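You operate a simulated robot arm through the tools that you are given. There is no shell and no other tool. Be economical: measure what you need, move in short steps, check, and stop when the job is done.

The job below is to be done with a simulated two-armed robot. You get a single attempt, and the scene is never put back.

JOB
Stack the die block marked "1" from the blue mat on top of the die block marked "2". Take the blue clamp on the blue mat and put it away on the top of the steel bench. Put one of the short dowels from the blue mat on the shelf of the fixture bench. Put the 8 mm collar collet from the top of the side table on the lower shelf of the low rack and the 12 mm collar collet on top of the flush pot. Put the bottle that says "contact" from the brown mat on the dark plate and the bottle that says "rust oil" on the flat plate there. Pull the tool drawer open. Any order will do. Set down upright: blue clamp, collar collet, bottle.
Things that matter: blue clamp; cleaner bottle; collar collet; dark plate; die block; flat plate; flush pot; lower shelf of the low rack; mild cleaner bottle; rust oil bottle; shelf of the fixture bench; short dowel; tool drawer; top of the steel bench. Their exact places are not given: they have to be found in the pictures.

The check looks at the end state, three seconds after you hand in, the way a careful person would. Anything else that was tipped, shoved, dropped, spilled or broken makes it a failure.

ROBOT AND FRAMES
Two 7-joint arms with fingered hands on one trunk, on a base that drives. Base frame: it is fixed to the floor where the robot stands at the start and does not move with it; the origin is under the middle of the robot, x ahead of it, y to its left, z up; the surface under the hand at the start is at about z = 884. Units: mm, rad, N and s.
The left shoulder is at the start at [24, 214, 1222], the right one opposite. With the tool pointing down near the work surface each hand reaches from about 120 to 600 mm from the robot's upright axis, wherever it stands, measured 20 degrees to its own side. Places, roughly: blue clamp (13x3x13 cm) [700, -200, 900]; cleaner bottle, mild cleaner bottle, rust oil bott [1500, -250, 1000]; collar collet [750, 500, 750]; dark plate (9x11x1 cm) [1600, -100, 900]; die block [750, -250, 1000]; flat plate [1250, -250, 1000]; flush pot (6x9x8 cm) [1100, 500, 800]; lower shelf of the low rack [3200, 3200, 300]; shelf of the fixture bench [-1100, 2400, 300]; short dowel (2x2x6 cm) [600, -300, 900]; tool drawer [-1400, -1700, 700]; top of the steel bench [1400, 2500, 900]. Payload 3.3 kg a hand.
The tool frame of a hand sits at the grasp point between the pads (the TCP): z along the fingers, y along the line on which they close. The tips reach 26 mm beyond it. The gripper opens to 132 mm. The gripper's body begins 73 mm behind the TCP. The gripper is a hand of 2 fingers: y runs from the thumb to the fingers, the wrist lies at [0, 0, -224] in the tool frame, and closing takes about 1.5 s.
Orientation is that of the tool frame in the base frame, as a unit quaternion [w, x, y, z]. With the fingers straight down and closing along the base's y, the tool's x points along the base's -x, its y along +y and its z along -z.

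CONTROLS
- The arms move only by the tool move_arm. It takes "left_increments", "right_increments" or both (then of equal length, played together; a hand with none holds still); each is a list that holds one entry, the list of rows, each a list of 7 numbers: the shift along the tool's x, y, z in units of 30 mm (1.0 is 30 mm), then the turn, a rotation vector about the tool's x, y, z in units of 6 degrees (1.0 is 6 degrees), then the closure, from 0 (fully open) to 1 (shut). In form: [[[tx, ty, tz, rx, ry, rz, grip], ...]]. A call has 1 to 10 rows; each row shifts and turns the commanded pose from where the row before left it, along the tool's axes as they then stand. A call with a number of a shift or a turn outside -1 to 1 is refused whole. Rows are played at 5 a second. More than 50 mm and 0.15 rad between two rows, or a gripper value outside its range, and nothing of the call is played. Where a pose cannot be reached the arm comes as near as it can. A force on the tool above 40 N (or 10 N above the force at the start of the call, whichever is more), or a blocked arm, ends the call early, and 0.2 s more pass. The fingers move at their own pace (about 153 mm/s each) and stop on an object; they squeeze with about 29 N. The grip force told is the motor's: it shows also when the fingers shut on nothing. Time passes only in rows, and 0.2 s behind the last, so rows that do not move let the fingers close. The reply holds the time, the measured pose of the TCP, the force on the tool along the base axes, the opening and the grip force, in the units named above and with some noise, with the torque about the TCP (base axes, N m) and any sound that the robot's microphone picked up, and new pictures: "show" is both (left out), scene, wrist or none (wrist: the cameras of the hands that moved).
- Cameras (640 x 400 px; columns grow to the right, rows downward): "scene" is now at [100.8, -2, 1392.8]; the picture's right is [-0.02, -1.00, 0.00], its down [-0.63, 0.01, -0.78] and it looks along [0.78, -0.01, -0.63] (base axes); focal length 274 px, centre (320, 200). "left" rides on the left gripper at [-66, -3, -99] in its tool frame; the picture's right is [0.04, -1.00, 0.00], its down [0.83, 0.03, -0.55] and it looks along [0.55, 0.02, 0.83] (tool axes); focal length 261 px, centre (320, 200). "right" rides on the right gripper at [65, -3, -99] in its tool frame; the picture's right is [0.04, 1.00, 0.00], its down [-0.83, 0.03, -0.55] and it looks along [-0.55, 0.02, 0.83] (tool axes); focal length 261 px, centre (320, 200).
- lift_body(by): slides the trunk up (or, below 0, down) by that many mm; the arms and the scene camera ride with it, the base frame stays. It gives what a move gives, with no picture.
- base_move(legs): drives the robot by 1 to 6 legs, each [ahead, left, turn to the left] in mm, mm and rad, along the robot's own axes; the way and the turn of a leg run together, so that a leg with both is an arc; at most 1500 mm and 3.142 rad a leg. The arms and the cameras ride along, it lands a little off, and it stops where it bumps. It gives what a move gives, and a new picture of the scene camera.
- set_grasp(shape, hand): the hand has 2 fingers and takes this shape, open, in about a second: jaw (thumb against the fingers, like two jaws); tri (thumb and two fingers); tip (a fingertip pinch); poke (one finger out to press); point (the index stretched); flat (the hand flat); cup (the hand cupped); fist (a fist). The gripper value then closes the fingers along that shape, each until it touches; the sizes above hold for jaw. It gives what a move gives, with no picture.
- pan_tilt(pan, tilt): turns the head with the scene camera to pan (to the left, within 1.501 rad either way) and tilt (down, from -0.506 to 1.204), counted from straight ahead of the robot. It gives what a move gives, and a new picture of the scene camera.
- point_at(camera, pixels): for up to 12 pixels [column, row] of the newest picture of that camera ("zoom" is the newest enlarged one), the place [x, y, z] in the base frame of the surface seen there, good to about 3 mm. The clock stands still meanwhile.
- inspect(camera, box): a new picture of the part [left, top, right, bottom] of that camera's present view, enlarged. The clock stands still meanwhile.
- sign_off(): hands the job in; it is judged then, once.

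Keep the steps short. Do not move on a guess: measure, check each grasp and each placing, and mend mistakes. In all there are 145 turns and 260 pictures (those below and enlarged ones count). Leave the grippers open and the arms clear of the work at the hand-in unless told otherwise, and finish with a single line.

The tools are called after "Call:" by a JSON object that holds its "op" and its "data". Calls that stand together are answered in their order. move_arm: Moves the arms, as the interface text tells. Its arguments: {"type":"object","properties":{"left_increments":{"type":"array","items":{"type":"array","items":{"type":"array","items":{"type":"number"}}}},"right_increments":{"type":"array","items":{"type":"array","items":{"type":"array","items":{"type":"number"}}}},"show":{"type":"string","enum":["both","scene","wrist","none"]}},"required":[]} The other tools are called the same way: lift_body (by) slides the trunk up or down; set_grasp (shape, hand) gives the hand a shape; base_move (legs) drives the base; pan_tilt (pan, tilt) turns the head that bears the scene camera; point_at (camera, pixels) gives the place of the surface under pixels of a picture; inspect (camera, box) takes an enlarged picture of a part of a camera's view; sign_off () hands the job in.

At the start:

```text
clock: 0.0
left_ee_pos: [426.6, 196.3, 1224.1]
left_tool_rot: [0.001, 0.0, 1.0, -0.002]
left_ft_force: [-0.2, -0.1, 0.0]
left_torque: [-0.01, -0.01, 0.02]
left_finger_gap: 131.7
left_grip_force: 0.1
left_shape: jaw
right_ee_pos: [442.0, -164.7, 1149.3]
right_tool_rot: [-0.001, 0.0, 1.0, 0.0]
right_ft_force: [0.0, 0.5, -0.3]
right_torque: [-0.01, 0.01, -0.02]
right_finger_gap: 131.8
right_grip_force: 0.0
right_shape: jaw
trunk travel left (down, up): [-504.0, 257.0]
robot x, y, heading: [0.7, -1.6, 0.003]
head pan, tilt: [-0.016, 0.681]
```

scene: 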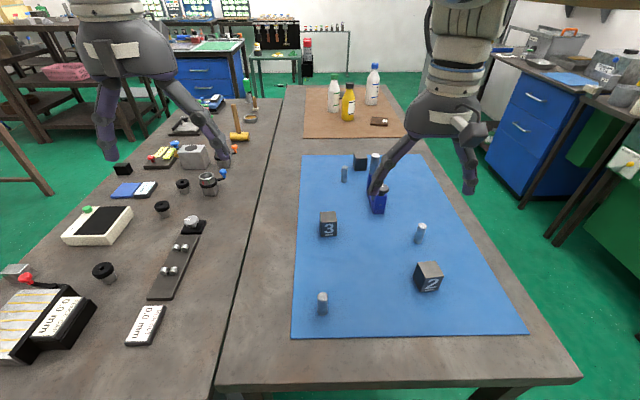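
right: 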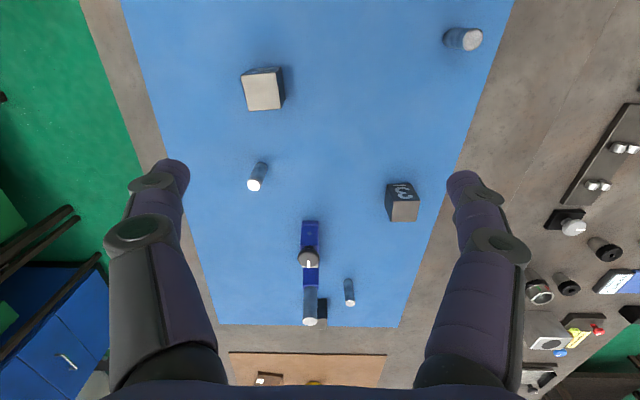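
left: 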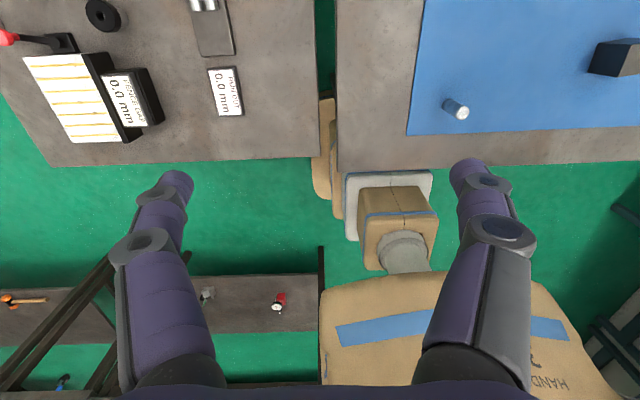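

I see the blue mat with blocks 2 and 3, dowels and the clamp ahead. First I enlarge two parts of the scene to identify the objects.

Call:
{"op": "inspect", "data": {"camera": "scene", "box": [280, 140, 480, 340]}}

Call:
{"op": "inspect", "data": {"camera": "scene", "box": [60, 80, 260, 300]}}

Call:
{"op": "inspect", "data": {"camera": "scene", "box": [280, 50, 420, 150]}}

Call:
{"op": "inspect", "data": {"camera": "right", "box": [220, 20, 500, 340]}}

```text
2.00 times, centred on (380, 240) of scene
```

zoom: 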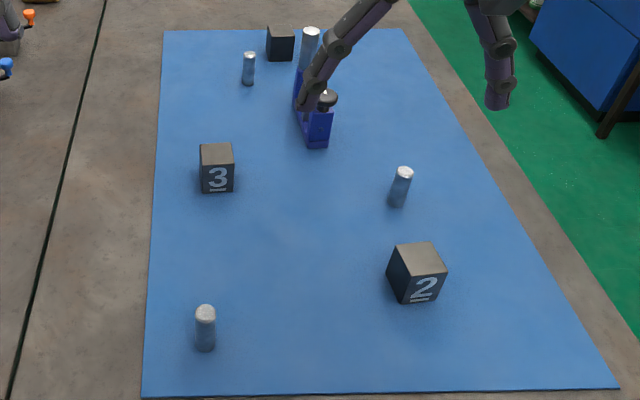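

```text
1.82 times, centred on (160, 190) of scene
```

zoom: 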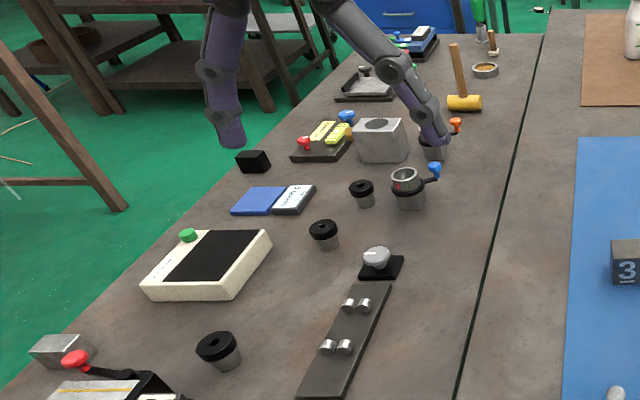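

```text
4.00 times, centred on (350, 100) of scene
```

zoom: 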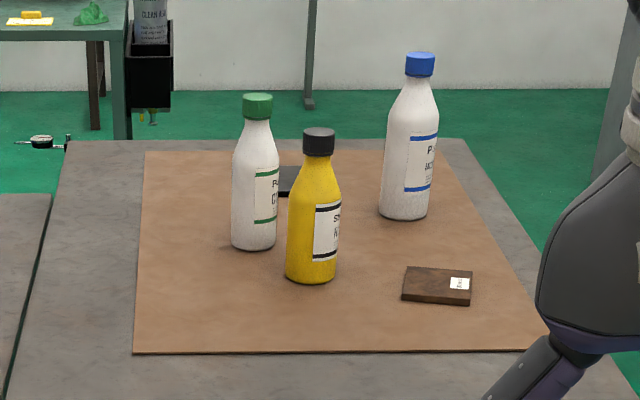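

```text
1.25 times, centred on (360, 180) of right
```

zoom: 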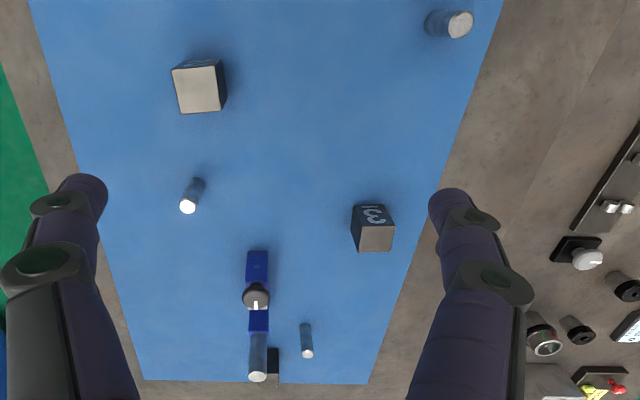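

The dark block at (361,160) behind the clamp should be block "1"; I measure objects on the mat and the table.

Call:
{"op": "point_at", "data": {"camera": "scene", "pixels": [[428, 266], [328, 217], [360, 158], [361, 166], [323, 297], [421, 226], [345, 168], [375, 156], [380, 200], [300, 330], [515, 325], [382, 187]]}}

Call:
{"op": "point_at", "data": {"camera": "right", "pixels": [[262, 90], [404, 210], [473, 39], [254, 185], [349, 302], [310, 322], [308, 258], [322, 308], [311, 228], [311, 281]]}}

Call:
{"op": "pan_tilt", "data": {"pan": 0.6, "tilt": 0.75}}

```text
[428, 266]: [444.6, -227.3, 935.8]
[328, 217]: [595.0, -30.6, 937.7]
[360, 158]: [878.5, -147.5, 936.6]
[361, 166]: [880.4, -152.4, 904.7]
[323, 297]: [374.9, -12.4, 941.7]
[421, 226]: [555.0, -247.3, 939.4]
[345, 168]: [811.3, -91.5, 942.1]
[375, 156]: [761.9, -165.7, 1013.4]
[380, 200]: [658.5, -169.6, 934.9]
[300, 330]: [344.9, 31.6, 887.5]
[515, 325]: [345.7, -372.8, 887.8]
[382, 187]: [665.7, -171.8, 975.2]
```

```text
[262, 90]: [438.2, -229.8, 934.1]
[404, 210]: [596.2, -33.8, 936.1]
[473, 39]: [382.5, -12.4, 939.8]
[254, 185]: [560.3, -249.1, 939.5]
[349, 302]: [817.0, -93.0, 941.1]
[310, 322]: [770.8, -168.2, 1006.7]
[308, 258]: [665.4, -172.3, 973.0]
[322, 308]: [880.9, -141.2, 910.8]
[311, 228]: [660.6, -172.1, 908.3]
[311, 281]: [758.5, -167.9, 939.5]
```

```text
clock: 1.0
left_ee_pos: [428.1, 196.5, 1223.8]
left_tool_rot: [0.001, 0.0, 1.0, -0.002]
left_ft_force: [0.0, -0.1, 0.4]
left_torque: [0.0, 0.01, 0.0]
left_finger_gap: 132.1
left_grip_force: 0.0
left_shape: jaw
right_ee_pos: [440.9, -164.3, 1149.3]
right_tool_rot: [0.0, 0.0, 1.0, 0.0]
right_ft_force: [-0.7, 1.0, -0.1]
right_torque: [-0.01, 0.01, -0.03]
right_finger_gap: 131.7
right_grip_force: 0.2
right_shape: jaw
trunk travel left (down, up): [-504.0, 257.0]
robot x, y, heading: [-0.5, -0.1, 0.003]
head pan, tilt: [0.6, 0.75]
```

scene: 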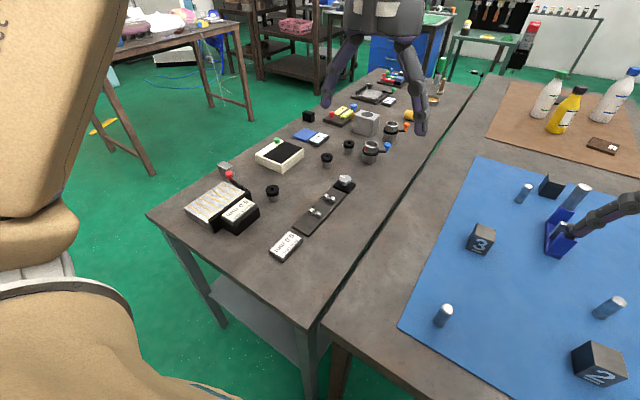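

Now a closer look at the side table.

Call:
{"op": "inspect", "data": {"camera": "scene", "box": [320, 60, 460, 170]}}

Call:
{"op": "inspect", "data": {"camera": "scene", "box": [170, 120, 370, 270]}}

Call:
{"op": "point_at", "data": {"camera": "scene", "pixels": [[272, 188], [326, 157], [349, 144], [371, 144], [391, 125], [366, 116], [400, 150], [290, 280], [155, 215]]}}

```text
3.64 times, centred on (390, 115) of scene
```

zoom: 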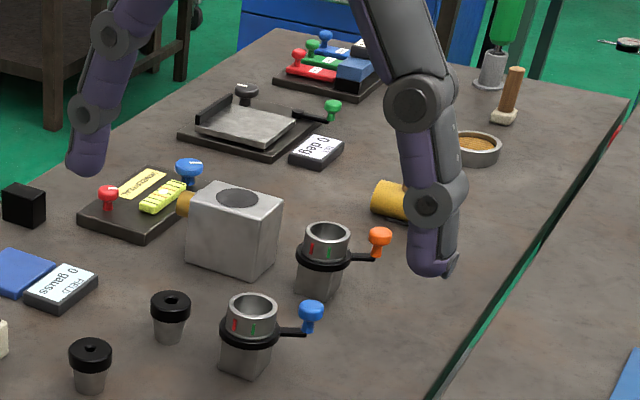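

```text
2.67 times, centred on (270, 195) of scene
```

zoom: 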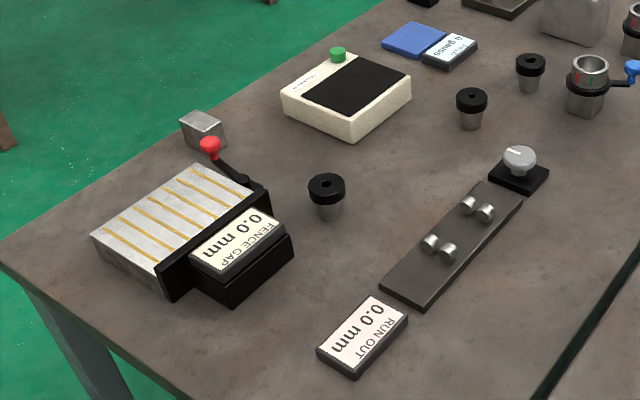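

```text
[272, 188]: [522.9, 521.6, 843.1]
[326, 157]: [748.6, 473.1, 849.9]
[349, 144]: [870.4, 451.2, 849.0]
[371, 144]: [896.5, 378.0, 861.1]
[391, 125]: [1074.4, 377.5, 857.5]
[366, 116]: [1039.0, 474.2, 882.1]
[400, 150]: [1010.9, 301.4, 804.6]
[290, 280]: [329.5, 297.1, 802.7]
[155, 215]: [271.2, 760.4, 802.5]
```

Blocks, dowels (tops z≈940) and clamp are located. I look right to measure the aisle beside the table.

Call:
{"op": "pan_tilt", "data": {"pan": -0.7, "tilt": 0.6}}

Call:
{"op": "pan_tilt", "data": {"pan": 0.0, "tilt": 1.0}}

```text
clock: 2.5
left_ee_pos: [426.8, 196.1, 1224.2]
left_tool_rot: [0.001, 0.0, 1.0, -0.001]
left_ft_force: [-0.3, 0.3, 0.0]
left_torque: [-0.01, 0.0, -0.03]
left_finger_gap: 131.9
left_grip_force: 0.1
left_shape: jaw
right_ee_pos: [441.4, -163.8, 1148.9]
right_tool_rot: [0.0, 0.0, 1.0, 0.001]
right_ft_force: [0.3, 0.2, 0.7]
right_torque: [0.01, -0.06, 0.02]
right_finger_gap: 131.8
right_grip_force: 0.1
right_shape: jaw
trunk travel left (down, up): [-504.0, 257.0]
robot x, y, heading: [-0.3, 1.1, 0.007]
head pan, tilt: [-0.7, 0.6]
```

scene: 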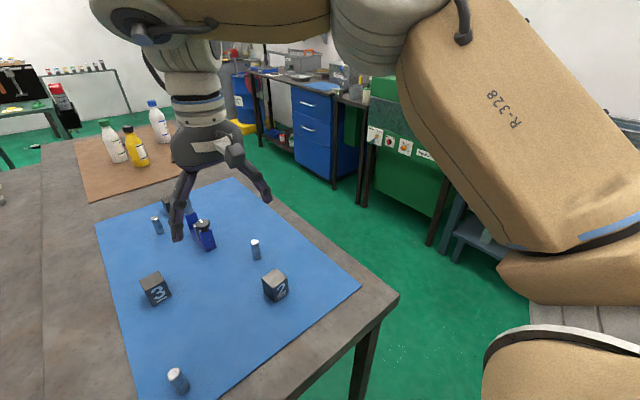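

```text
clock: 3.5
left_ee_pos: [426.6, 196.4, 1224.4]
left_tool_rot: [0.002, 0.0, 1.0, -0.002]
left_ft_force: [-0.1, -0.4, 0.1]
left_torque: [-0.01, -0.03, 0.0]
left_finger_gap: 132.0
left_grip_force: 0.1
left_shape: jaw
right_ee_pos: [442.0, -164.3, 1149.0]
right_tool_rot: [-0.001, 0.001, 1.0, 0.001]
right_ft_force: [-0.2, -1.0, -0.2]
right_torque: [0.02, 0.02, -0.04]
right_finger_gap: 131.9
right_grip_force: 0.1
right_shape: jaw
trunk travel left (down, up): [-504.0, 257.0]
robot x, y, heading: [-1.7, -0.9, -0.001]
head pan, tilt: [0.0, 1.0]
```

scene: 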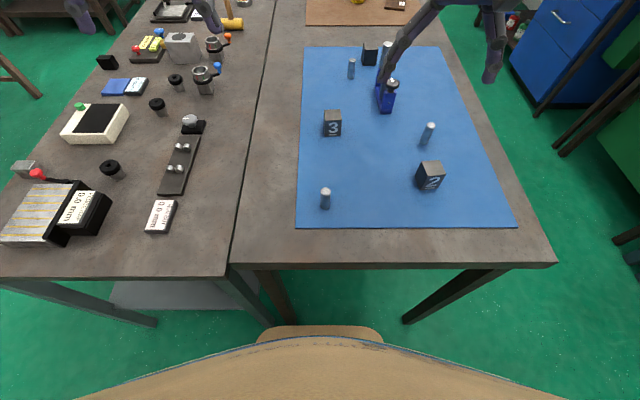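

Call:
{"op": "point_at", "data": {"camera": "scene", "pixels": [[400, 264], [555, 262], [320, 330], [330, 370], [380, 345], [320, 395], [590, 110], [560, 150], [440, 20], [285, 20], [230, 270], [635, 250]]}}

```text
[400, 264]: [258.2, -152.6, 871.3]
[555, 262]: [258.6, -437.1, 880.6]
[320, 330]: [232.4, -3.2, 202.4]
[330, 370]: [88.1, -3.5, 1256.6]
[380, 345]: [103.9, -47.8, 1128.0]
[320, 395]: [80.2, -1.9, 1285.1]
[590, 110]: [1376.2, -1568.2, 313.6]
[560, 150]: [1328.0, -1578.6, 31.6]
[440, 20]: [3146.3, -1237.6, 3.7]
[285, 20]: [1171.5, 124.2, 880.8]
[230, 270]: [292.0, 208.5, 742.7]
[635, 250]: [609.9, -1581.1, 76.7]
```

Table edges: front x≈258, right y≈-437; aisle runs to y≈-1570. I drive right, forward along the aisle, and turn to face the table from its right side.

Call:
{"op": "base_move", "data": {"legs": [[-40, -820, 0], [740, 0, 0], [0, 0, 1.571]]}}

```text
clock: 15.3
left_ee_pos: [490.0, -394.0, 1224.0]
left_tool_rot: [-0.002, 0.712, -0.702, -0.001]
left_ft_force: [-0.2, 0.7, -0.6]
left_torque: [0.02, 0.02, -0.02]
left_finger_gap: 132.0
left_grip_force: 0.1
left_shape: jaw
right_ee_pos: [850.8, -374.0, 1148.5]
right_tool_rot: [0.001, 0.713, -0.702, 0.0]
right_ft_force: [-0.5, -0.9, 0.2]
right_torque: [0.03, 0.0, 0.01]
right_finger_gap: 132.0
right_grip_force: 0.0
right_shape: jaw
trunk travel left (down, up): [-504.0, 257.0]
robot x, y, heading: [691.6, -817.9, 1.585]
head pan, tilt: [0.0, 1.0]
```

scene: 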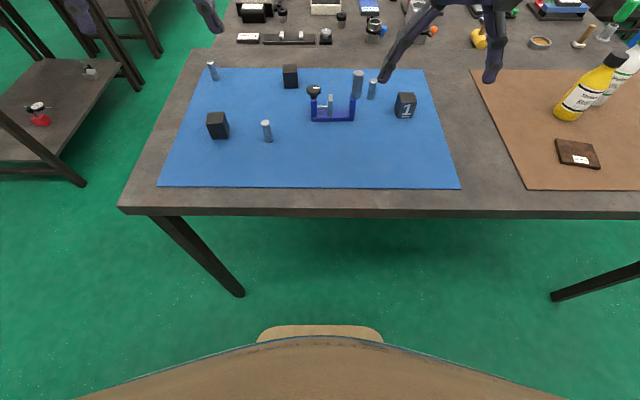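

The "1" is visible on the block at (405,105). I drive 110 mm closer.

Call:
{"op": "base_move", "data": {"legs": [[115, 10, -0.014]]}}

Call:
{"op": "inspect", "data": {"camera": "scene", "box": [290, 60, 450, 160]}}

Call:
{"op": "inspect", "data": {"camera": "right", "box": [0, 0, 640, 400]}}

```text
clock: 16.6
left_ee_pos: [484.6, -273.2, 1223.3]
left_tool_rot: [-0.001, 0.708, -0.706, 0.001]
left_ft_force: [0.2, 0.0, 0.5]
left_torque: [-0.04, -0.01, 0.01]
left_finger_gap: 132.2
left_grip_force: 0.1
left_shape: jaw
right_ee_pos: [844.3, -257.1, 1148.9]
right_tool_rot: [0.001, 0.708, -0.706, 0.001]
right_ft_force: [0.4, -0.2, 0.0]
right_torque: [-0.03, -0.01, 0.01]
right_finger_gap: 131.8
right_grip_force: 0.1
right_shape: jaw
trunk travel left (down, up): [-504.0, 257.0]
robot x, y, heading: [681.5, -699.4, 1.57]
head pan, tilt: [0.0, 1.0]
```

scene: 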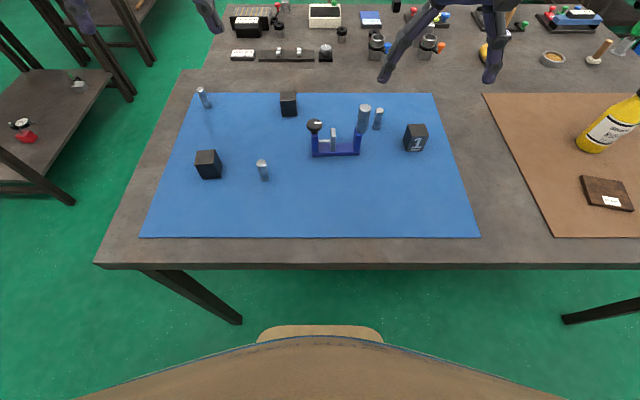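

```text
4.00 times, centred on (370, 110) of scene
```

zoom: 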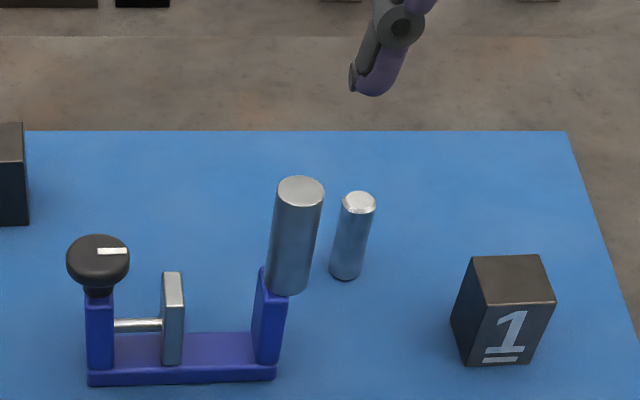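

```text
1.00 times, centred on (320, 200) of right (not enlarged: the box is as wide or as high as the picture)
```

zoom: 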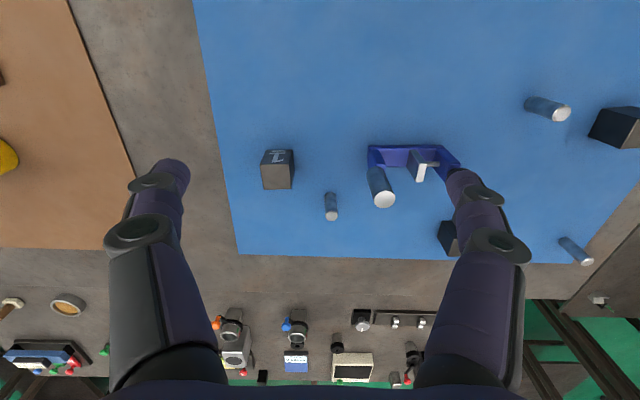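

The clamp has a vertical handle cylinder on its right post. I measure block 1's top, block 2's top, and the clamp handle.

Call:
{"op": "point_at", "data": {"camera": "right", "pixels": [[278, 178], [265, 187], [291, 187], [264, 168], [292, 168], [383, 199], [376, 180], [331, 213], [420, 172]]}}

Call:
{"op": "point_at", "data": {"camera": "scene", "pixels": [[208, 156], [198, 152], [218, 151], [222, 161], [200, 163], [417, 130], [408, 125], [425, 125], [426, 137], [406, 137], [364, 107], [262, 162]]}}

```text
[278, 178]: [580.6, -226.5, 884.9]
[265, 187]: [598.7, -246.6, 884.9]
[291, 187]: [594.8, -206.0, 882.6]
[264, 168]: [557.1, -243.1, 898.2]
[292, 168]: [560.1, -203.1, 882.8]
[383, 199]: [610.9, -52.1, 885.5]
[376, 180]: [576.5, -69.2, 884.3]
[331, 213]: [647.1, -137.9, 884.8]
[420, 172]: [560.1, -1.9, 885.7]
```

```text
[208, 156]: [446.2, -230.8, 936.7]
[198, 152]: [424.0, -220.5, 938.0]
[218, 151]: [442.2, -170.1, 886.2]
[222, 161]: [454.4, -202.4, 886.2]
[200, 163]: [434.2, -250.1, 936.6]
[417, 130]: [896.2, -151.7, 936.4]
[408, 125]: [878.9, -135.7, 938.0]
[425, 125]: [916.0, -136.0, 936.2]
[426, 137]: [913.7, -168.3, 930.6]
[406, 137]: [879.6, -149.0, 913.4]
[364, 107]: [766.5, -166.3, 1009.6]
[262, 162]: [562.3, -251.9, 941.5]
```

The right-camera points used an old picture; I use enlarged views of the scene for the blocks.

Call:
{"op": "inspect", "data": {"camera": "scene", "box": [392, 115, 440, 160]}}

Call:
{"op": "point_at", "data": {"camera": "zoom", "pixels": [[320, 200]]}}

Call:
{"op": "inspect", "data": {"camera": "scene", "box": [184, 142, 232, 187]}}

```text
8.89 times, centred on (416, 138) of scene
```

zoom: 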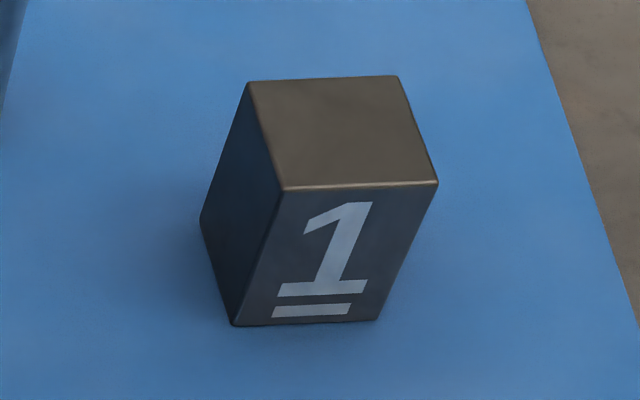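

```text
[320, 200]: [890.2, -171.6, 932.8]
```

```text
8.89 times, centred on (208, 164) of scene
```

zoom: 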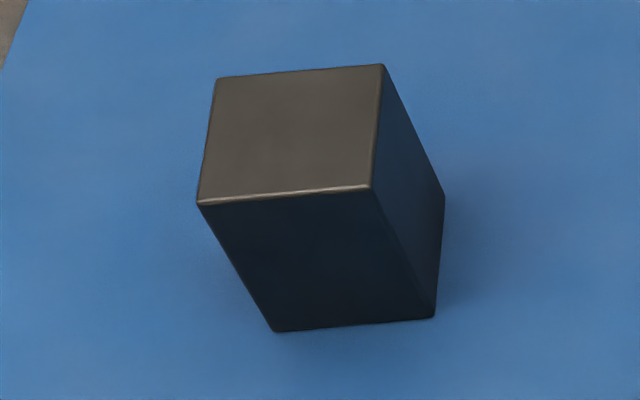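

Call:
{"op": "point_at", "data": {"camera": "zoom", "pixels": [[206, 195], [222, 85], [378, 72], [366, 180], [292, 130]]}}

Call:
{"op": "inspect", "data": {"camera": "scene", "box": [392, 115, 440, 160]}}

Call:
{"op": "point_at", "data": {"camera": "zoom", "pixels": [[288, 181], [254, 88], [392, 82], [430, 178], [343, 130]]}}

```text
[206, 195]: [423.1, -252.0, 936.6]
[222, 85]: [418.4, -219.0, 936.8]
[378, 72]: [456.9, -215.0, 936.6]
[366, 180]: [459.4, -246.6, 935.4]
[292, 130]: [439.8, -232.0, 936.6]
```

```text
8.89 times, centred on (416, 138) of scene
```

zoom: 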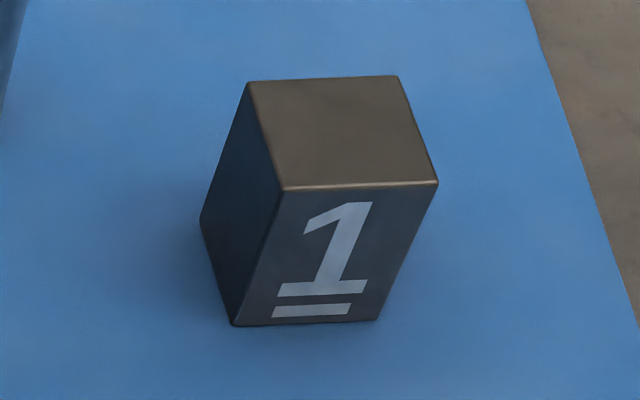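

```text
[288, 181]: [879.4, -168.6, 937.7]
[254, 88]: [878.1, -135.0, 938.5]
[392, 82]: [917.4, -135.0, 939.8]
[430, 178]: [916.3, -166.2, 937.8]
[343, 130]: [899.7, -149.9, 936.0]
```

Block 1 top centre is (898,-151), block 2's is (440,-233) yawed ≈7°, tops z≈937. I bring the right hand above block 1 and stop at tips ≈ 950.

Call:
{"op": "move_arm", "data": {"right_increments": [[[-0.875, -0.45, 0, 0, 0, 0, 0], [-0.875, -0.45, 0, 0, 0, 0, 0], [-0.875, -0.45, 0, 0, 0, 0, 0], [-0.875, -0.45, 0, 0, 0, 0, 0], [0, 0, 0.95, 0, 0, 0, 0], [0, 0, 0.95, 0, 0, 0, 0], [0, 0, 0.95, 0, 0, 0, 0], [0, 0, 0.95, 0, 0, 0, 0], [0, 0, 0.95, 0, 0, 0, 0], [0, 0, 0.8, 0, 0, 0, 0]]]}}

```text
clock: 18.8
left_ee_pos: [485.4, -274.1, 1224.3]
left_tool_rot: [-0.003, 0.708, -0.707, -0.001]
left_ft_force: [0.0, -1.0, 0.5]
left_torque: [0.02, 0.01, 0.0]
left_finger_gap: 132.0
left_grip_force: 0.1
left_shape: jaw
right_ee_pos: [863.9, -217.7, 980.6]
right_tool_rot: [0.001, 0.708, -0.706, 0.0]
right_ft_force: [0.3, 0.5, -0.4]
right_torque: [-0.01, 0.01, -0.03]
right_finger_gap: 131.9
right_grip_force: 0.1
right_shape: jaw
right hand out of reach, approached as far as the arm can: row 2, 3, 4
trunk travel left (down, up): [-504.0, 257.0]
robot x, y, heading: [686.0, -701.1, 1.576]
head pan, tilt: [0.0, 1.0]
```

scene: 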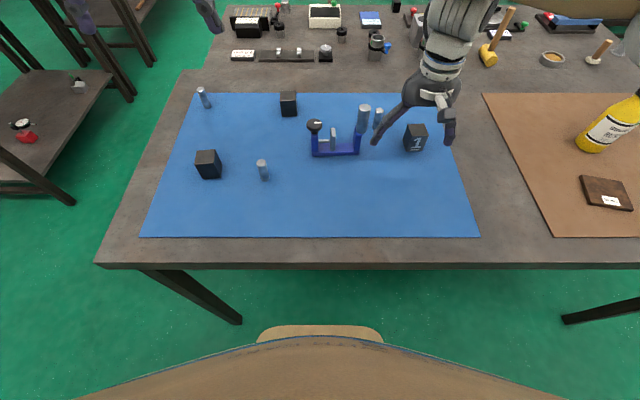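
right: 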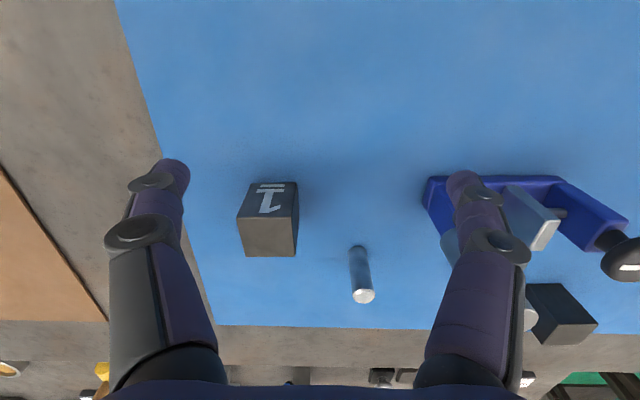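

The reach was limited at height; lower it should go further. I move toward the block at this height.

Call:
{"op": "move_arm", "data": {"right_increments": [[[0, -0.6, 0, 0, 0, 0, 0], [-0.7, -0.53, 0, 0, 0, 0, 0], [-0.75, 0, 0, 0, 0, 0, 0], [-0.75, 0, 0, 0, 0, 0, 0]]]}}

```text
clock: 19.8
left_ee_pos: [485.4, -273.5, 1224.1]
left_tool_rot: [-0.002, 0.708, -0.706, 0.0]
left_ft_force: [0.0, -0.5, -1.1]
left_torque: [0.01, 0.01, -0.03]
left_finger_gap: 131.9
left_grip_force: 0.0
left_shape: jaw
right_ee_pos: [898.4, -162.4, 982.2]
right_tool_rot: [0.001, 0.708, -0.706, 0.0]
right_ft_force: [0.2, -0.3, 0.7]
right_torque: [-0.01, 0.0, 0.03]
right_finger_gap: 132.0
right_grip_force: 0.0
right_shape: jaw
right hand out of reach, approached as far as the arm can: row 4
trunk travel left (down, up): [-504.0, 257.0]
robot x, y, heading: [682.7, -701.4, 1.57]
head pan, tilt: [0.0, 1.0]
```

scene: 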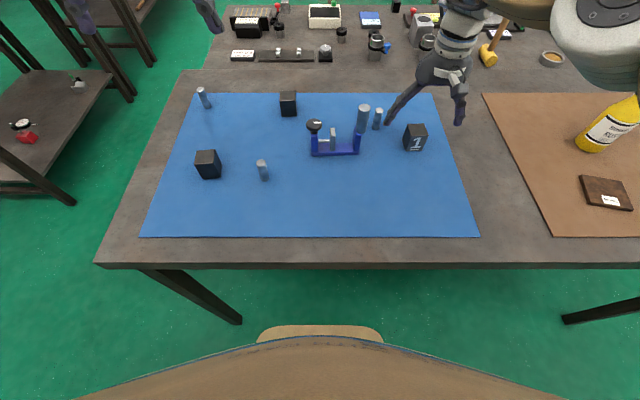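
right: 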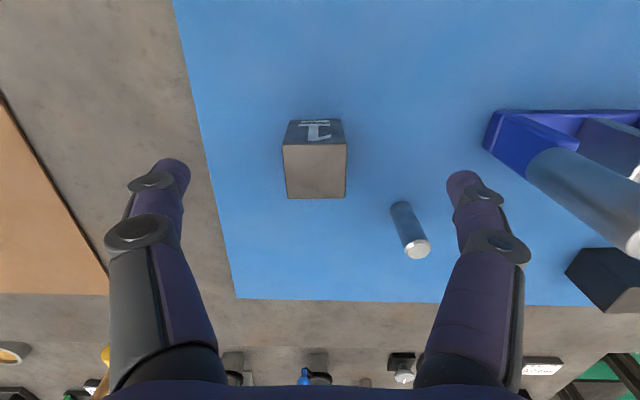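

Short by ~11 mm, so I drive the base 40 mm closer; the hand is above everything in its path except the clamp handle, which is clear in x.

Call:
{"op": "base_move", "data": {"legs": [[40, 0, 0]]}}

```text
clock: 20.6
left_ee_pos: [484.0, -231.7, 1222.9]
left_tool_rot: [0.0, 0.709, -0.705, 0.002]
left_ft_force: [0.4, 0.9, 0.2]
left_torque: [-0.06, -0.02, -0.01]
left_finger_gap: 131.9
left_grip_force: 0.1
left_shape: jaw
right_ee_pos: [896.4, -120.6, 980.6]
right_tool_rot: [0.001, 0.708, -0.706, 0.001]
right_ft_force: [1.0, 0.2, -1.2]
right_torque: [-0.02, -0.04, 0.05]
right_finger_gap: 132.0
right_grip_force: 0.1
right_shape: jaw
trunk travel left (down, up): [-504.0, 257.0]
robot x, y, heading: [683.6, -660.7, 1.573]
head pan, tilt: [0.0, 1.0]
```

scene: 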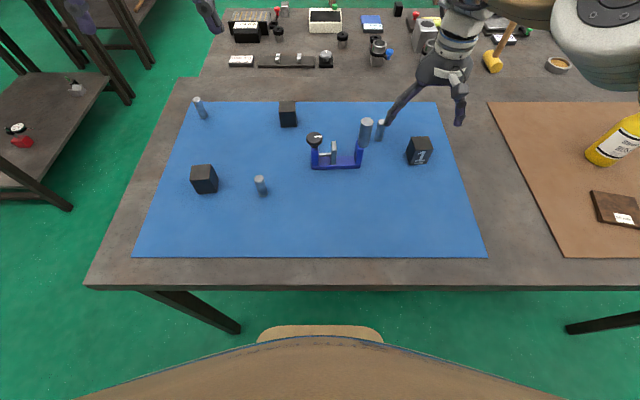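

I move back 31 mm, lower to TCP z≈920 and close on the block.

Call:
{"op": "move_arm", "data": {"right_increments": [[[0.55, -0.03, 0, 0, 0, 0, 0], [0.5, -0.03, 0, 0, 0, 0, 0], [0, 0, 0.7, 0, 0, 0, 0], [0, 0, 0.7, 0, 0, 0, 0], [0, 0, 0.6, 0, 0, 0, 0], [0, 0, 0, 0, 0, 0, 0], [0, 0, 0, 0, 0, 0, 1], [0, 0, 0, 0, 0, 0, 1], [0, 0, 0, 0, 0, 0, 1], [0, 0, 0, 0, 0, 0, 1]]]}}

```text
clock: 22.9
left_ee_pos: [484.5, -235.5, 1222.6]
left_tool_rot: [-0.002, 0.709, -0.705, 0.001]
left_ft_force: [0.4, -0.1, 0.5]
left_torque: [0.05, 0.02, -0.01]
left_finger_gap: 132.0
left_grip_force: 0.1
left_shape: jaw
right_ee_pos: [900.3, -153.2, 922.7]
right_tool_rot: [0.0, 0.707, -0.707, 0.0]
right_ft_force: [-0.9, -0.8, 0.3]
right_torque: [0.0, 0.01, 0.05]
right_finger_gap: 33.3
right_grip_force: 28.6
right_shape: jaw
trunk travel left (down, up): [-504.0, 257.0]
robot x, y, heading: [680.9, -657.7, 1.576]
head pan, tilt: [0.0, 1.0]
```

scene: 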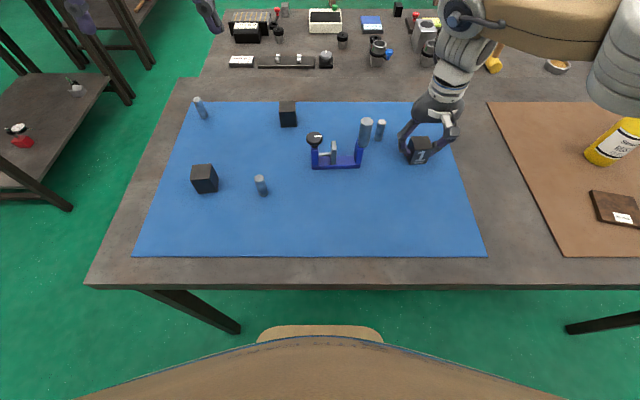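
right: 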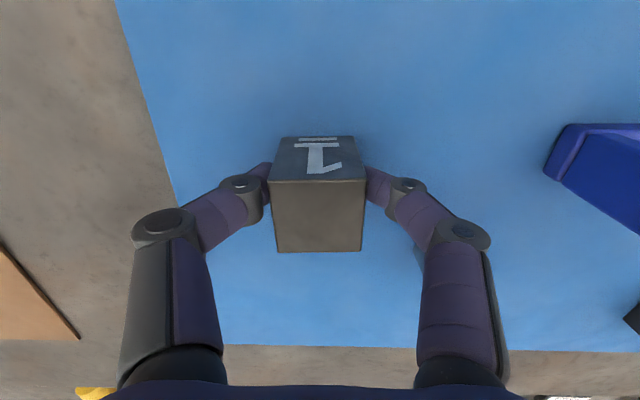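

Grip 28.6 N on the block. I lift 170 mm (block bottom above the clamp), pull back 80 mm, and turn 7° to match block 2.

Call:
{"op": "move_arm", "data": {"right_increments": [[[0, 0, -0.5, 0, 0, 0, 1], [0, 0, -0.9, 0, 0, 0, 1], [0, 0, -0.9, 0, 0, 0, 1], [0, 0, -0.9, 0, 0, 0, 1], [0.5, 0, -0.9, 0, 0, -0.5, 1], [0.7, 0, -0.8, 0, 0, -0.67, 1], [0.7, 0, -0.8, 0, 0, 0, 1], [0.76, 0, 0, 0, 0, 0, 1]]]}}

Call:
{"op": "base_move", "data": {"legs": [[0, 458, 0]]}}

Call:
{"op": "inspect", "data": {"camera": "right", "box": [160, 100, 480, 300]}}

```text
clock: 24.6
left_ee_pos: [484.7, -234.5, 1223.5]
left_tool_rot: [-0.002, 0.708, -0.706, 0.001]
left_ft_force: [0.4, 0.6, 0.3]
left_torque: [-0.01, 0.03, -0.01]
left_finger_gap: 132.0
left_grip_force: 0.1
left_shape: jaw
right_ee_pos: [907.7, -232.4, 1093.3]
right_tool_rot: [0.001, 0.75, -0.661, 0.0]
right_ft_force: [0.0, -0.4, -6.6]
right_torque: [-0.01, 0.0, 0.02]
right_finger_gap: 33.2
right_grip_force: 29.2
right_shape: jaw
trunk travel left (down, up): [-504.0, 257.0]
robot x, y, heading: [682.7, -657.3, 1.568]
head pan, tilt: [0.0, 1.0]
```

scene: 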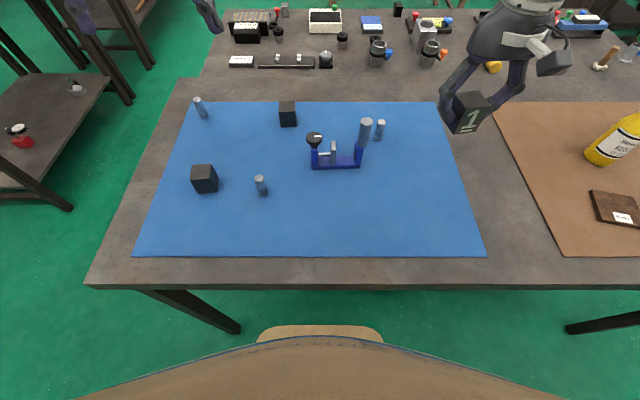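
right: 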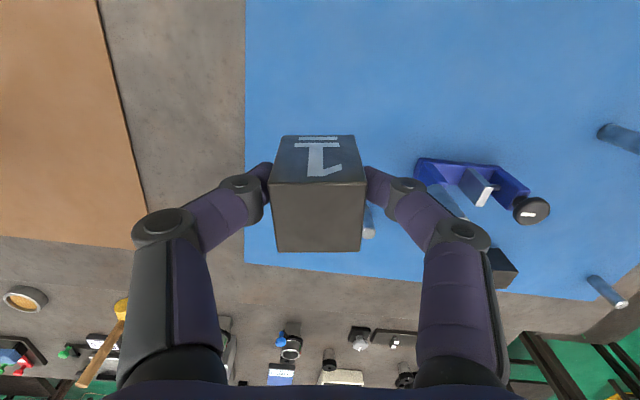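

```text
clock: 27.3
left_ee_pos: [88.5, -259.7, 1221.4]
left_tool_rot: [0.003, -0.683, 0.731, -0.001]
left_ft_force: [-0.2, 0.0, 0.1]
left_torque: [-0.04, -0.03, 0.03]
left_finger_gap: 132.3
left_grip_force: 0.1
left_shape: jaw
right_ee_pos: [510.7, -287.5, 1092.7]
right_tool_rot: [0.001, 0.726, -0.688, 0.002]
right_ft_force: [-0.6, 0.5, -5.3]
right_torque: [-0.01, -0.03, 0.0]
right_finger_gap: 31.9
right_grip_force: 29.1
right_shape: jaw
trunk travel left (down, up): [-504.0, 257.0]
robot x, y, heading: [258.7, -703.7, 1.507]
head pan, tilt: [0.0, 1.0]
stopped in leg 1: the robot was blocked; the commanded pose is now the measured one
```

scene: 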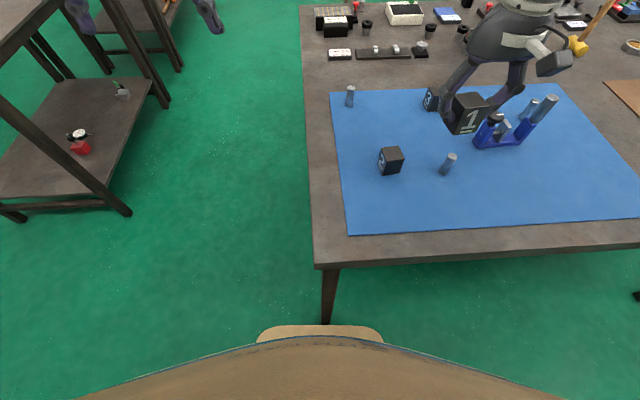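

```text
2.00 times, centred on (320, 200) of right
```

zoom: 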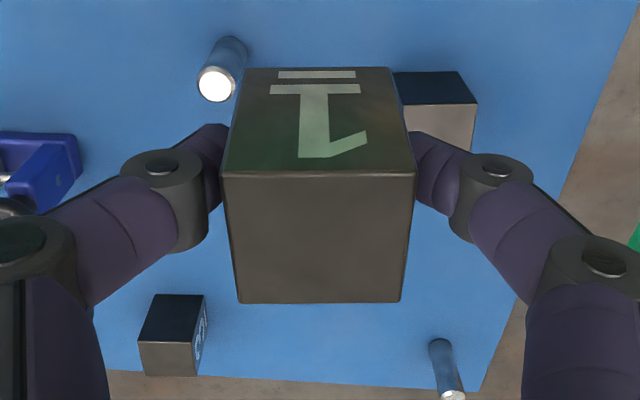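

The base stopped against a table leg; nothing on the table shifted. Block 2 at ≈(390,160) is reachable from here. I re-measure it, and move the held block above it.

Call:
{"op": "inspect", "data": {"camera": "scene", "box": [370, 140, 418, 185]}}

Call:
{"op": "move_arm", "data": {"right_increments": [[[-0.63, 0.757, 0, 0, 0, 0, 1], [-0.63, 0.757, 0, 0, 0, 0, 1], [-0.63, 0.757, 0, 0, 0, 0, 1], [0, 0, 0, 0, 0, -0.65, 1]]]}}

```text
8.89 times, centred on (394, 162) of scene
```

zoom: 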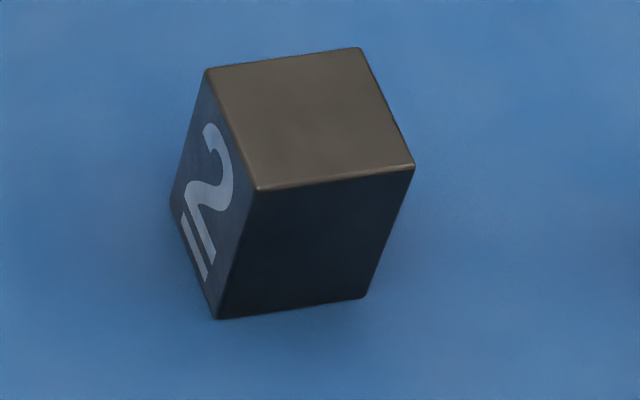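

```text
clock: 28.3
left_ee_pos: [92.3, -260.5, 1224.1]
left_tool_rot: [0.002, -0.682, 0.731, -0.001]
left_ft_force: [0.2, 0.1, 0.5]
left_torque: [0.02, 0.01, -0.03]
left_finger_gap: 132.2
left_grip_force: 0.0
left_shape: jaw
right_ee_pos: [443.8, -235.9, 1090.9]
right_tool_rot: [0.001, 0.749, -0.663, 0.0]
right_ft_force: [1.1, -0.6, -5.0]
right_torque: [0.0, 0.01, -0.01]
right_finger_gap: 31.9
right_grip_force: 29.3
right_shape: jaw
trunk travel left (down, up): [-504.0, 257.0]
robot x, y, heading: [255.0, -700.1, 1.498]
head pan, tilt: [0.0, 1.0]
```

scene: 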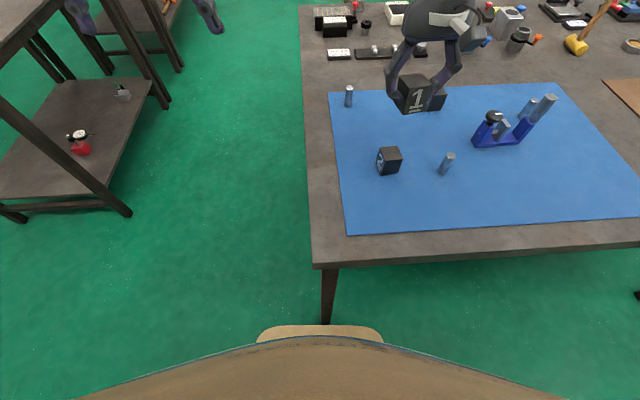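
right: 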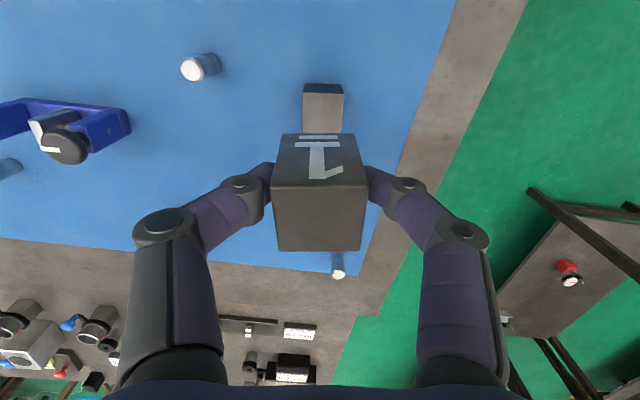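

I measure block 2's top again in a fresh zoom.

Call:
{"op": "inspect", "data": {"camera": "scene", "box": [366, 140, 414, 185]}}

Call:
{"op": "point_at", "data": {"camera": "zoom", "pixels": [[320, 120], [215, 72], [360, 55], [405, 165], [262, 180]]}}

```text
8.89 times, centred on (390, 162) of scene
```

zoom: 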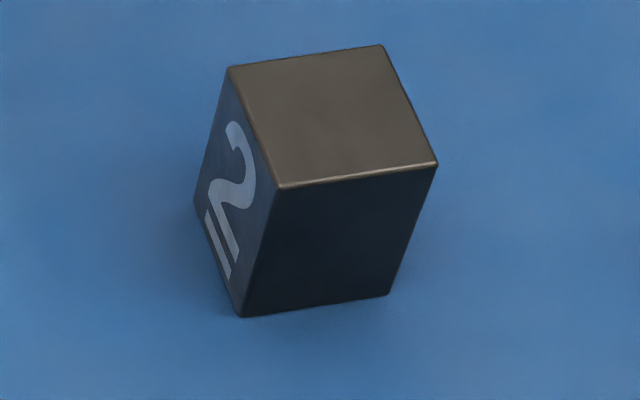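

```text
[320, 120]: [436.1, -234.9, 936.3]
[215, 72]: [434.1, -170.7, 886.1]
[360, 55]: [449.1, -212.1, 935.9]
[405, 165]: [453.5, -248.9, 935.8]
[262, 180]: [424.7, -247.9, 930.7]
```

Block 2's centre is (439.5,-233). I correct a few mm and lower to ~6 mm above contact.

Call:
{"op": "move_arm", "data": {"right_increments": [[[-0.067, 0.136, 0, 0, 0, 0, 1], [0, 0, 0.9, 0, 0, 0, 1], [0, 0, 0.9, 0, 0, 0, 1], [0, 0, 0.9, 0, 0, 0, 1], [0, 0, 0.6, 0, 0, 0, 1], [0, 0, 0.3, 0, 0, 0, 1], [0, 0, 0, 0, 0, 0, 1]]]}}

Call:
{"op": "inspect", "data": {"camera": "scene", "box": [360, 110, 430, 185]}}

```text
clock: 29.9
left_ee_pos: [90.4, -261.4, 1222.5]
left_tool_rot: [0.003, -0.682, 0.731, 0.0]
left_ft_force: [0.2, 0.5, -0.4]
left_torque: [-0.02, 0.01, 0.0]
left_finger_gap: 132.1
left_grip_force: 0.1
left_shape: jaw
right_ee_pos: [437.8, -236.2, 983.7]
right_tool_rot: [0.001, 0.749, -0.663, 0.001]
right_ft_force: [0.2, -0.4, -5.7]
right_torque: [0.01, -0.01, -0.01]
right_finger_gap: 31.8
right_grip_force: 28.9
right_shape: jaw
trunk travel left (down, up): [-504.0, 257.0]
robot x, y, heading: [257.6, -703.1, 1.505]
head pan, tilt: [0.0, 1.0]
```

scene: 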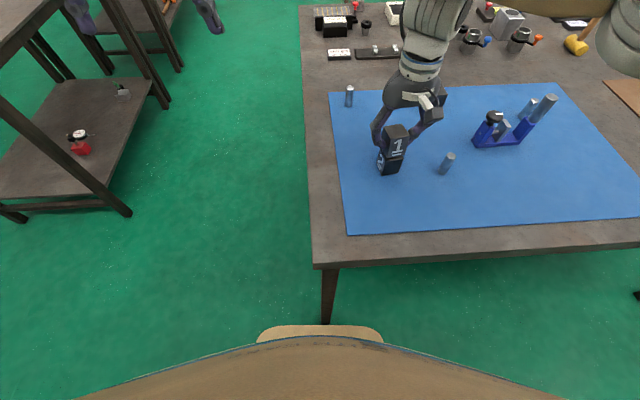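
right: 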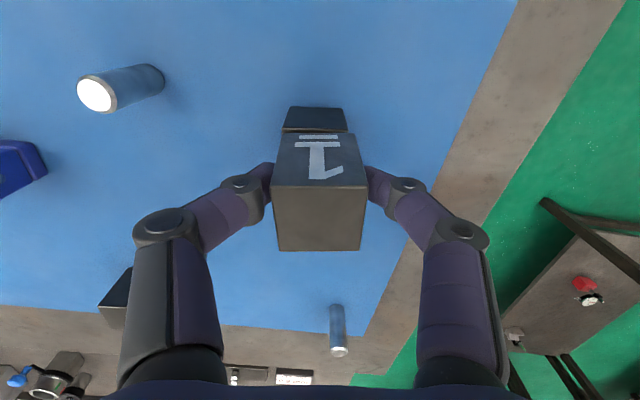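

```text
5.33 times, centred on (395, 148) of scene
```

zoom: 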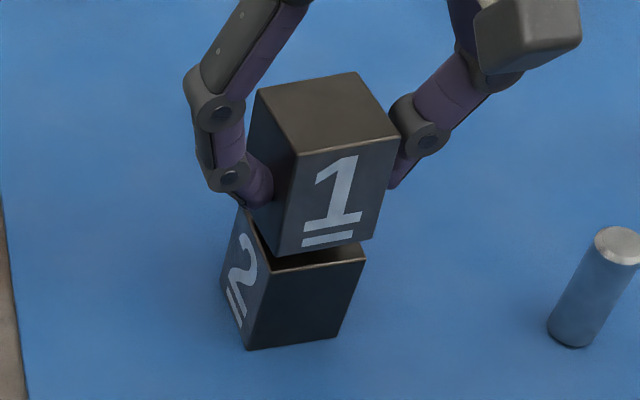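

I check the alignment by measuring both blocks' edges.

Call:
{"op": "point_at", "data": {"camera": "zoom", "pixels": [[262, 92], [352, 77], [394, 136], [299, 151], [327, 113], [280, 266], [362, 252], [310, 290], [320, 200]]}}

```text
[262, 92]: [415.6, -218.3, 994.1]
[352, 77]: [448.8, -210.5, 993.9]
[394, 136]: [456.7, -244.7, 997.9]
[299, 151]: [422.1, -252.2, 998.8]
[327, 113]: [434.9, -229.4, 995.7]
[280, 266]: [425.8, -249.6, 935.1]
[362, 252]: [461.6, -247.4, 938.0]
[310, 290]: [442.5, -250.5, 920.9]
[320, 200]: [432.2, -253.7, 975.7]
```

Block 1 is ~3 mm low in x and slightly over-rotated; I correct, then lower in small steps to contact.

Call:
{"op": "move_arm", "data": {"right_increments": [[[0.03, -0.095, 0, 0, 0, 0.4, 1], [0, 0, 0.15, 0, 0, 0, 1], [0, 0, 0.1, 0, 0, 0, 1], [0, 0, 0.06, 0, 0, 0, 1], [0, 0, 0, 0, 0, 0, 1]]], "show": "none"}}

Call:
{"op": "inspect", "data": {"camera": "scene", "box": [360, 110, 430, 185]}}

```text
clock: 31.1
left_ee_pos: [91.8, -261.0, 1223.9]
left_tool_rot: [0.0, -0.683, 0.731, -0.001]
left_ft_force: [-0.1, 0.4, -0.2]
left_torque: [-0.01, -0.02, 0.0]
left_finger_gap: 131.9
left_grip_force: 0.0
left_shape: jaw
right_ee_pos: [440.2, -234.8, 976.1]
right_tool_rot: [0.0, 0.735, -0.678, 0.0]
right_ft_force: [1.5, -0.3, -4.1]
right_torque: [0.02, 0.02, 0.01]
right_finger_gap: 32.2
right_grip_force: 28.9
right_shape: jaw
trunk travel left (down, up): [-504.0, 257.0]
robot x, y, heading: [256.1, -698.2, 1.503]
head pan, tilt: [0.0, 1.0]
```

```text
5.33 times, centred on (395, 148) of scene
```

zoom: 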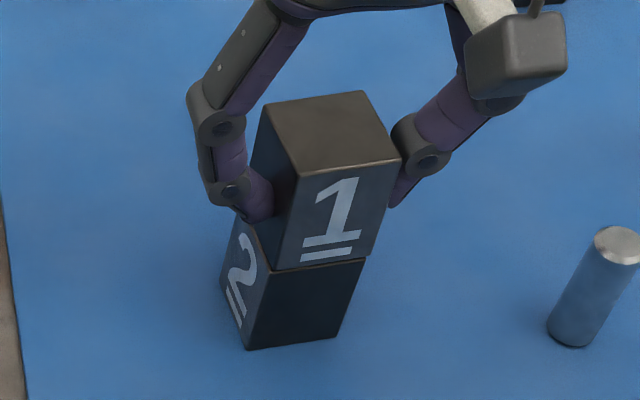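

Well aligned. I lower another ~3 mm until the force changes, then open.

Call:
{"op": "move_arm", "data": {"right_increments": [[[0, 0, 0.05, 0, 0, 0, 1], [0, 0, 0.04, 0, 0, 0, 1], [0, 0, 0, 0, 0, 0, 1]]], "show": "none"}}

```text
clock: 31.9
left_ee_pos: [90.8, -261.2, 1223.4]
left_tool_rot: [0.001, -0.683, 0.73, -0.001]
left_ft_force: [0.1, -0.1, 0.1]
left_torque: [-0.02, -0.02, -0.02]
left_finger_gap: 131.8
left_grip_force: 0.0
left_shape: jaw
right_ee_pos: [441.6, -235.3, 973.5]
right_tool_rot: [0.0, 0.735, -0.678, -0.001]
right_ft_force: [0.8, -1.5, 3.0]
right_torque: [0.05, 0.06, 0.01]
right_finger_gap: 31.8
right_grip_force: 28.5
right_shape: jaw
trunk travel left (down, up): [-504.0, 257.0]
robot x, y, heading: [257.2, -700.1, 1.504]
head pan, tilt: [0.0, 1.0]
```

Force went from -5 to +3 N: seated. I open slowly, then rise.

Call:
{"op": "move_arm", "data": {"right_increments": [[[0, 0, 0, 0, 0, 0, 0.6], [0, 0, 0, 0, 0, 0, 0.3], [0, 0, 0, 0, 0, 0, 0], [0, 0, 0, 0, 0, 0, 0], [0, 0, -0.5, 0, 0, 0, 0], [0, 0, -0.9, 0, 0, 0, 0], [0, 0, -0.9, 0, 0, 0, 0], [0, 0, -0.9, 0, 0, 0, 0], [0, 0, -0.9, 0, 0, 0, 0], [0, 0, -0.9, 0, 0, 0, 0]]]}}

```text
clock: 34.1
left_ee_pos: [90.7, -261.5, 1223.8]
left_tool_rot: [0.002, -0.683, 0.73, 0.0]
left_ft_force: [0.0, 0.4, 0.8]
left_torque: [-0.02, 0.0, -0.02]
left_finger_gap: 131.9
left_grip_force: 0.1
left_shape: jaw
right_ee_pos: [439.7, -235.0, 1124.0]
right_tool_rot: [0.0, 0.735, -0.678, 0.001]
right_ft_force: [1.0, 0.4, 0.3]
right_torque: [-0.02, 0.05, 0.0]
right_finger_gap: 132.1
right_grip_force: 0.3
right_shape: jaw
trunk travel left (down, up): [-504.0, 257.0]
robot x, y, heading: [257.7, -702.4, 1.505]
head pan, tilt: [0.0, 1.0]
```

scene: 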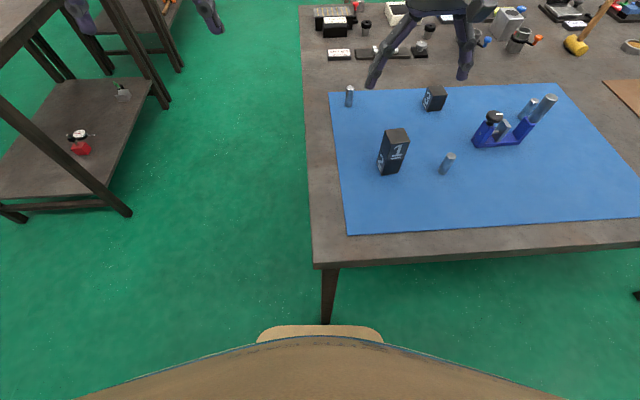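
right: 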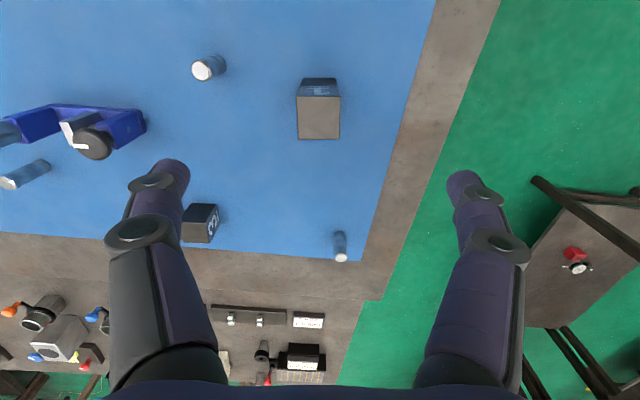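

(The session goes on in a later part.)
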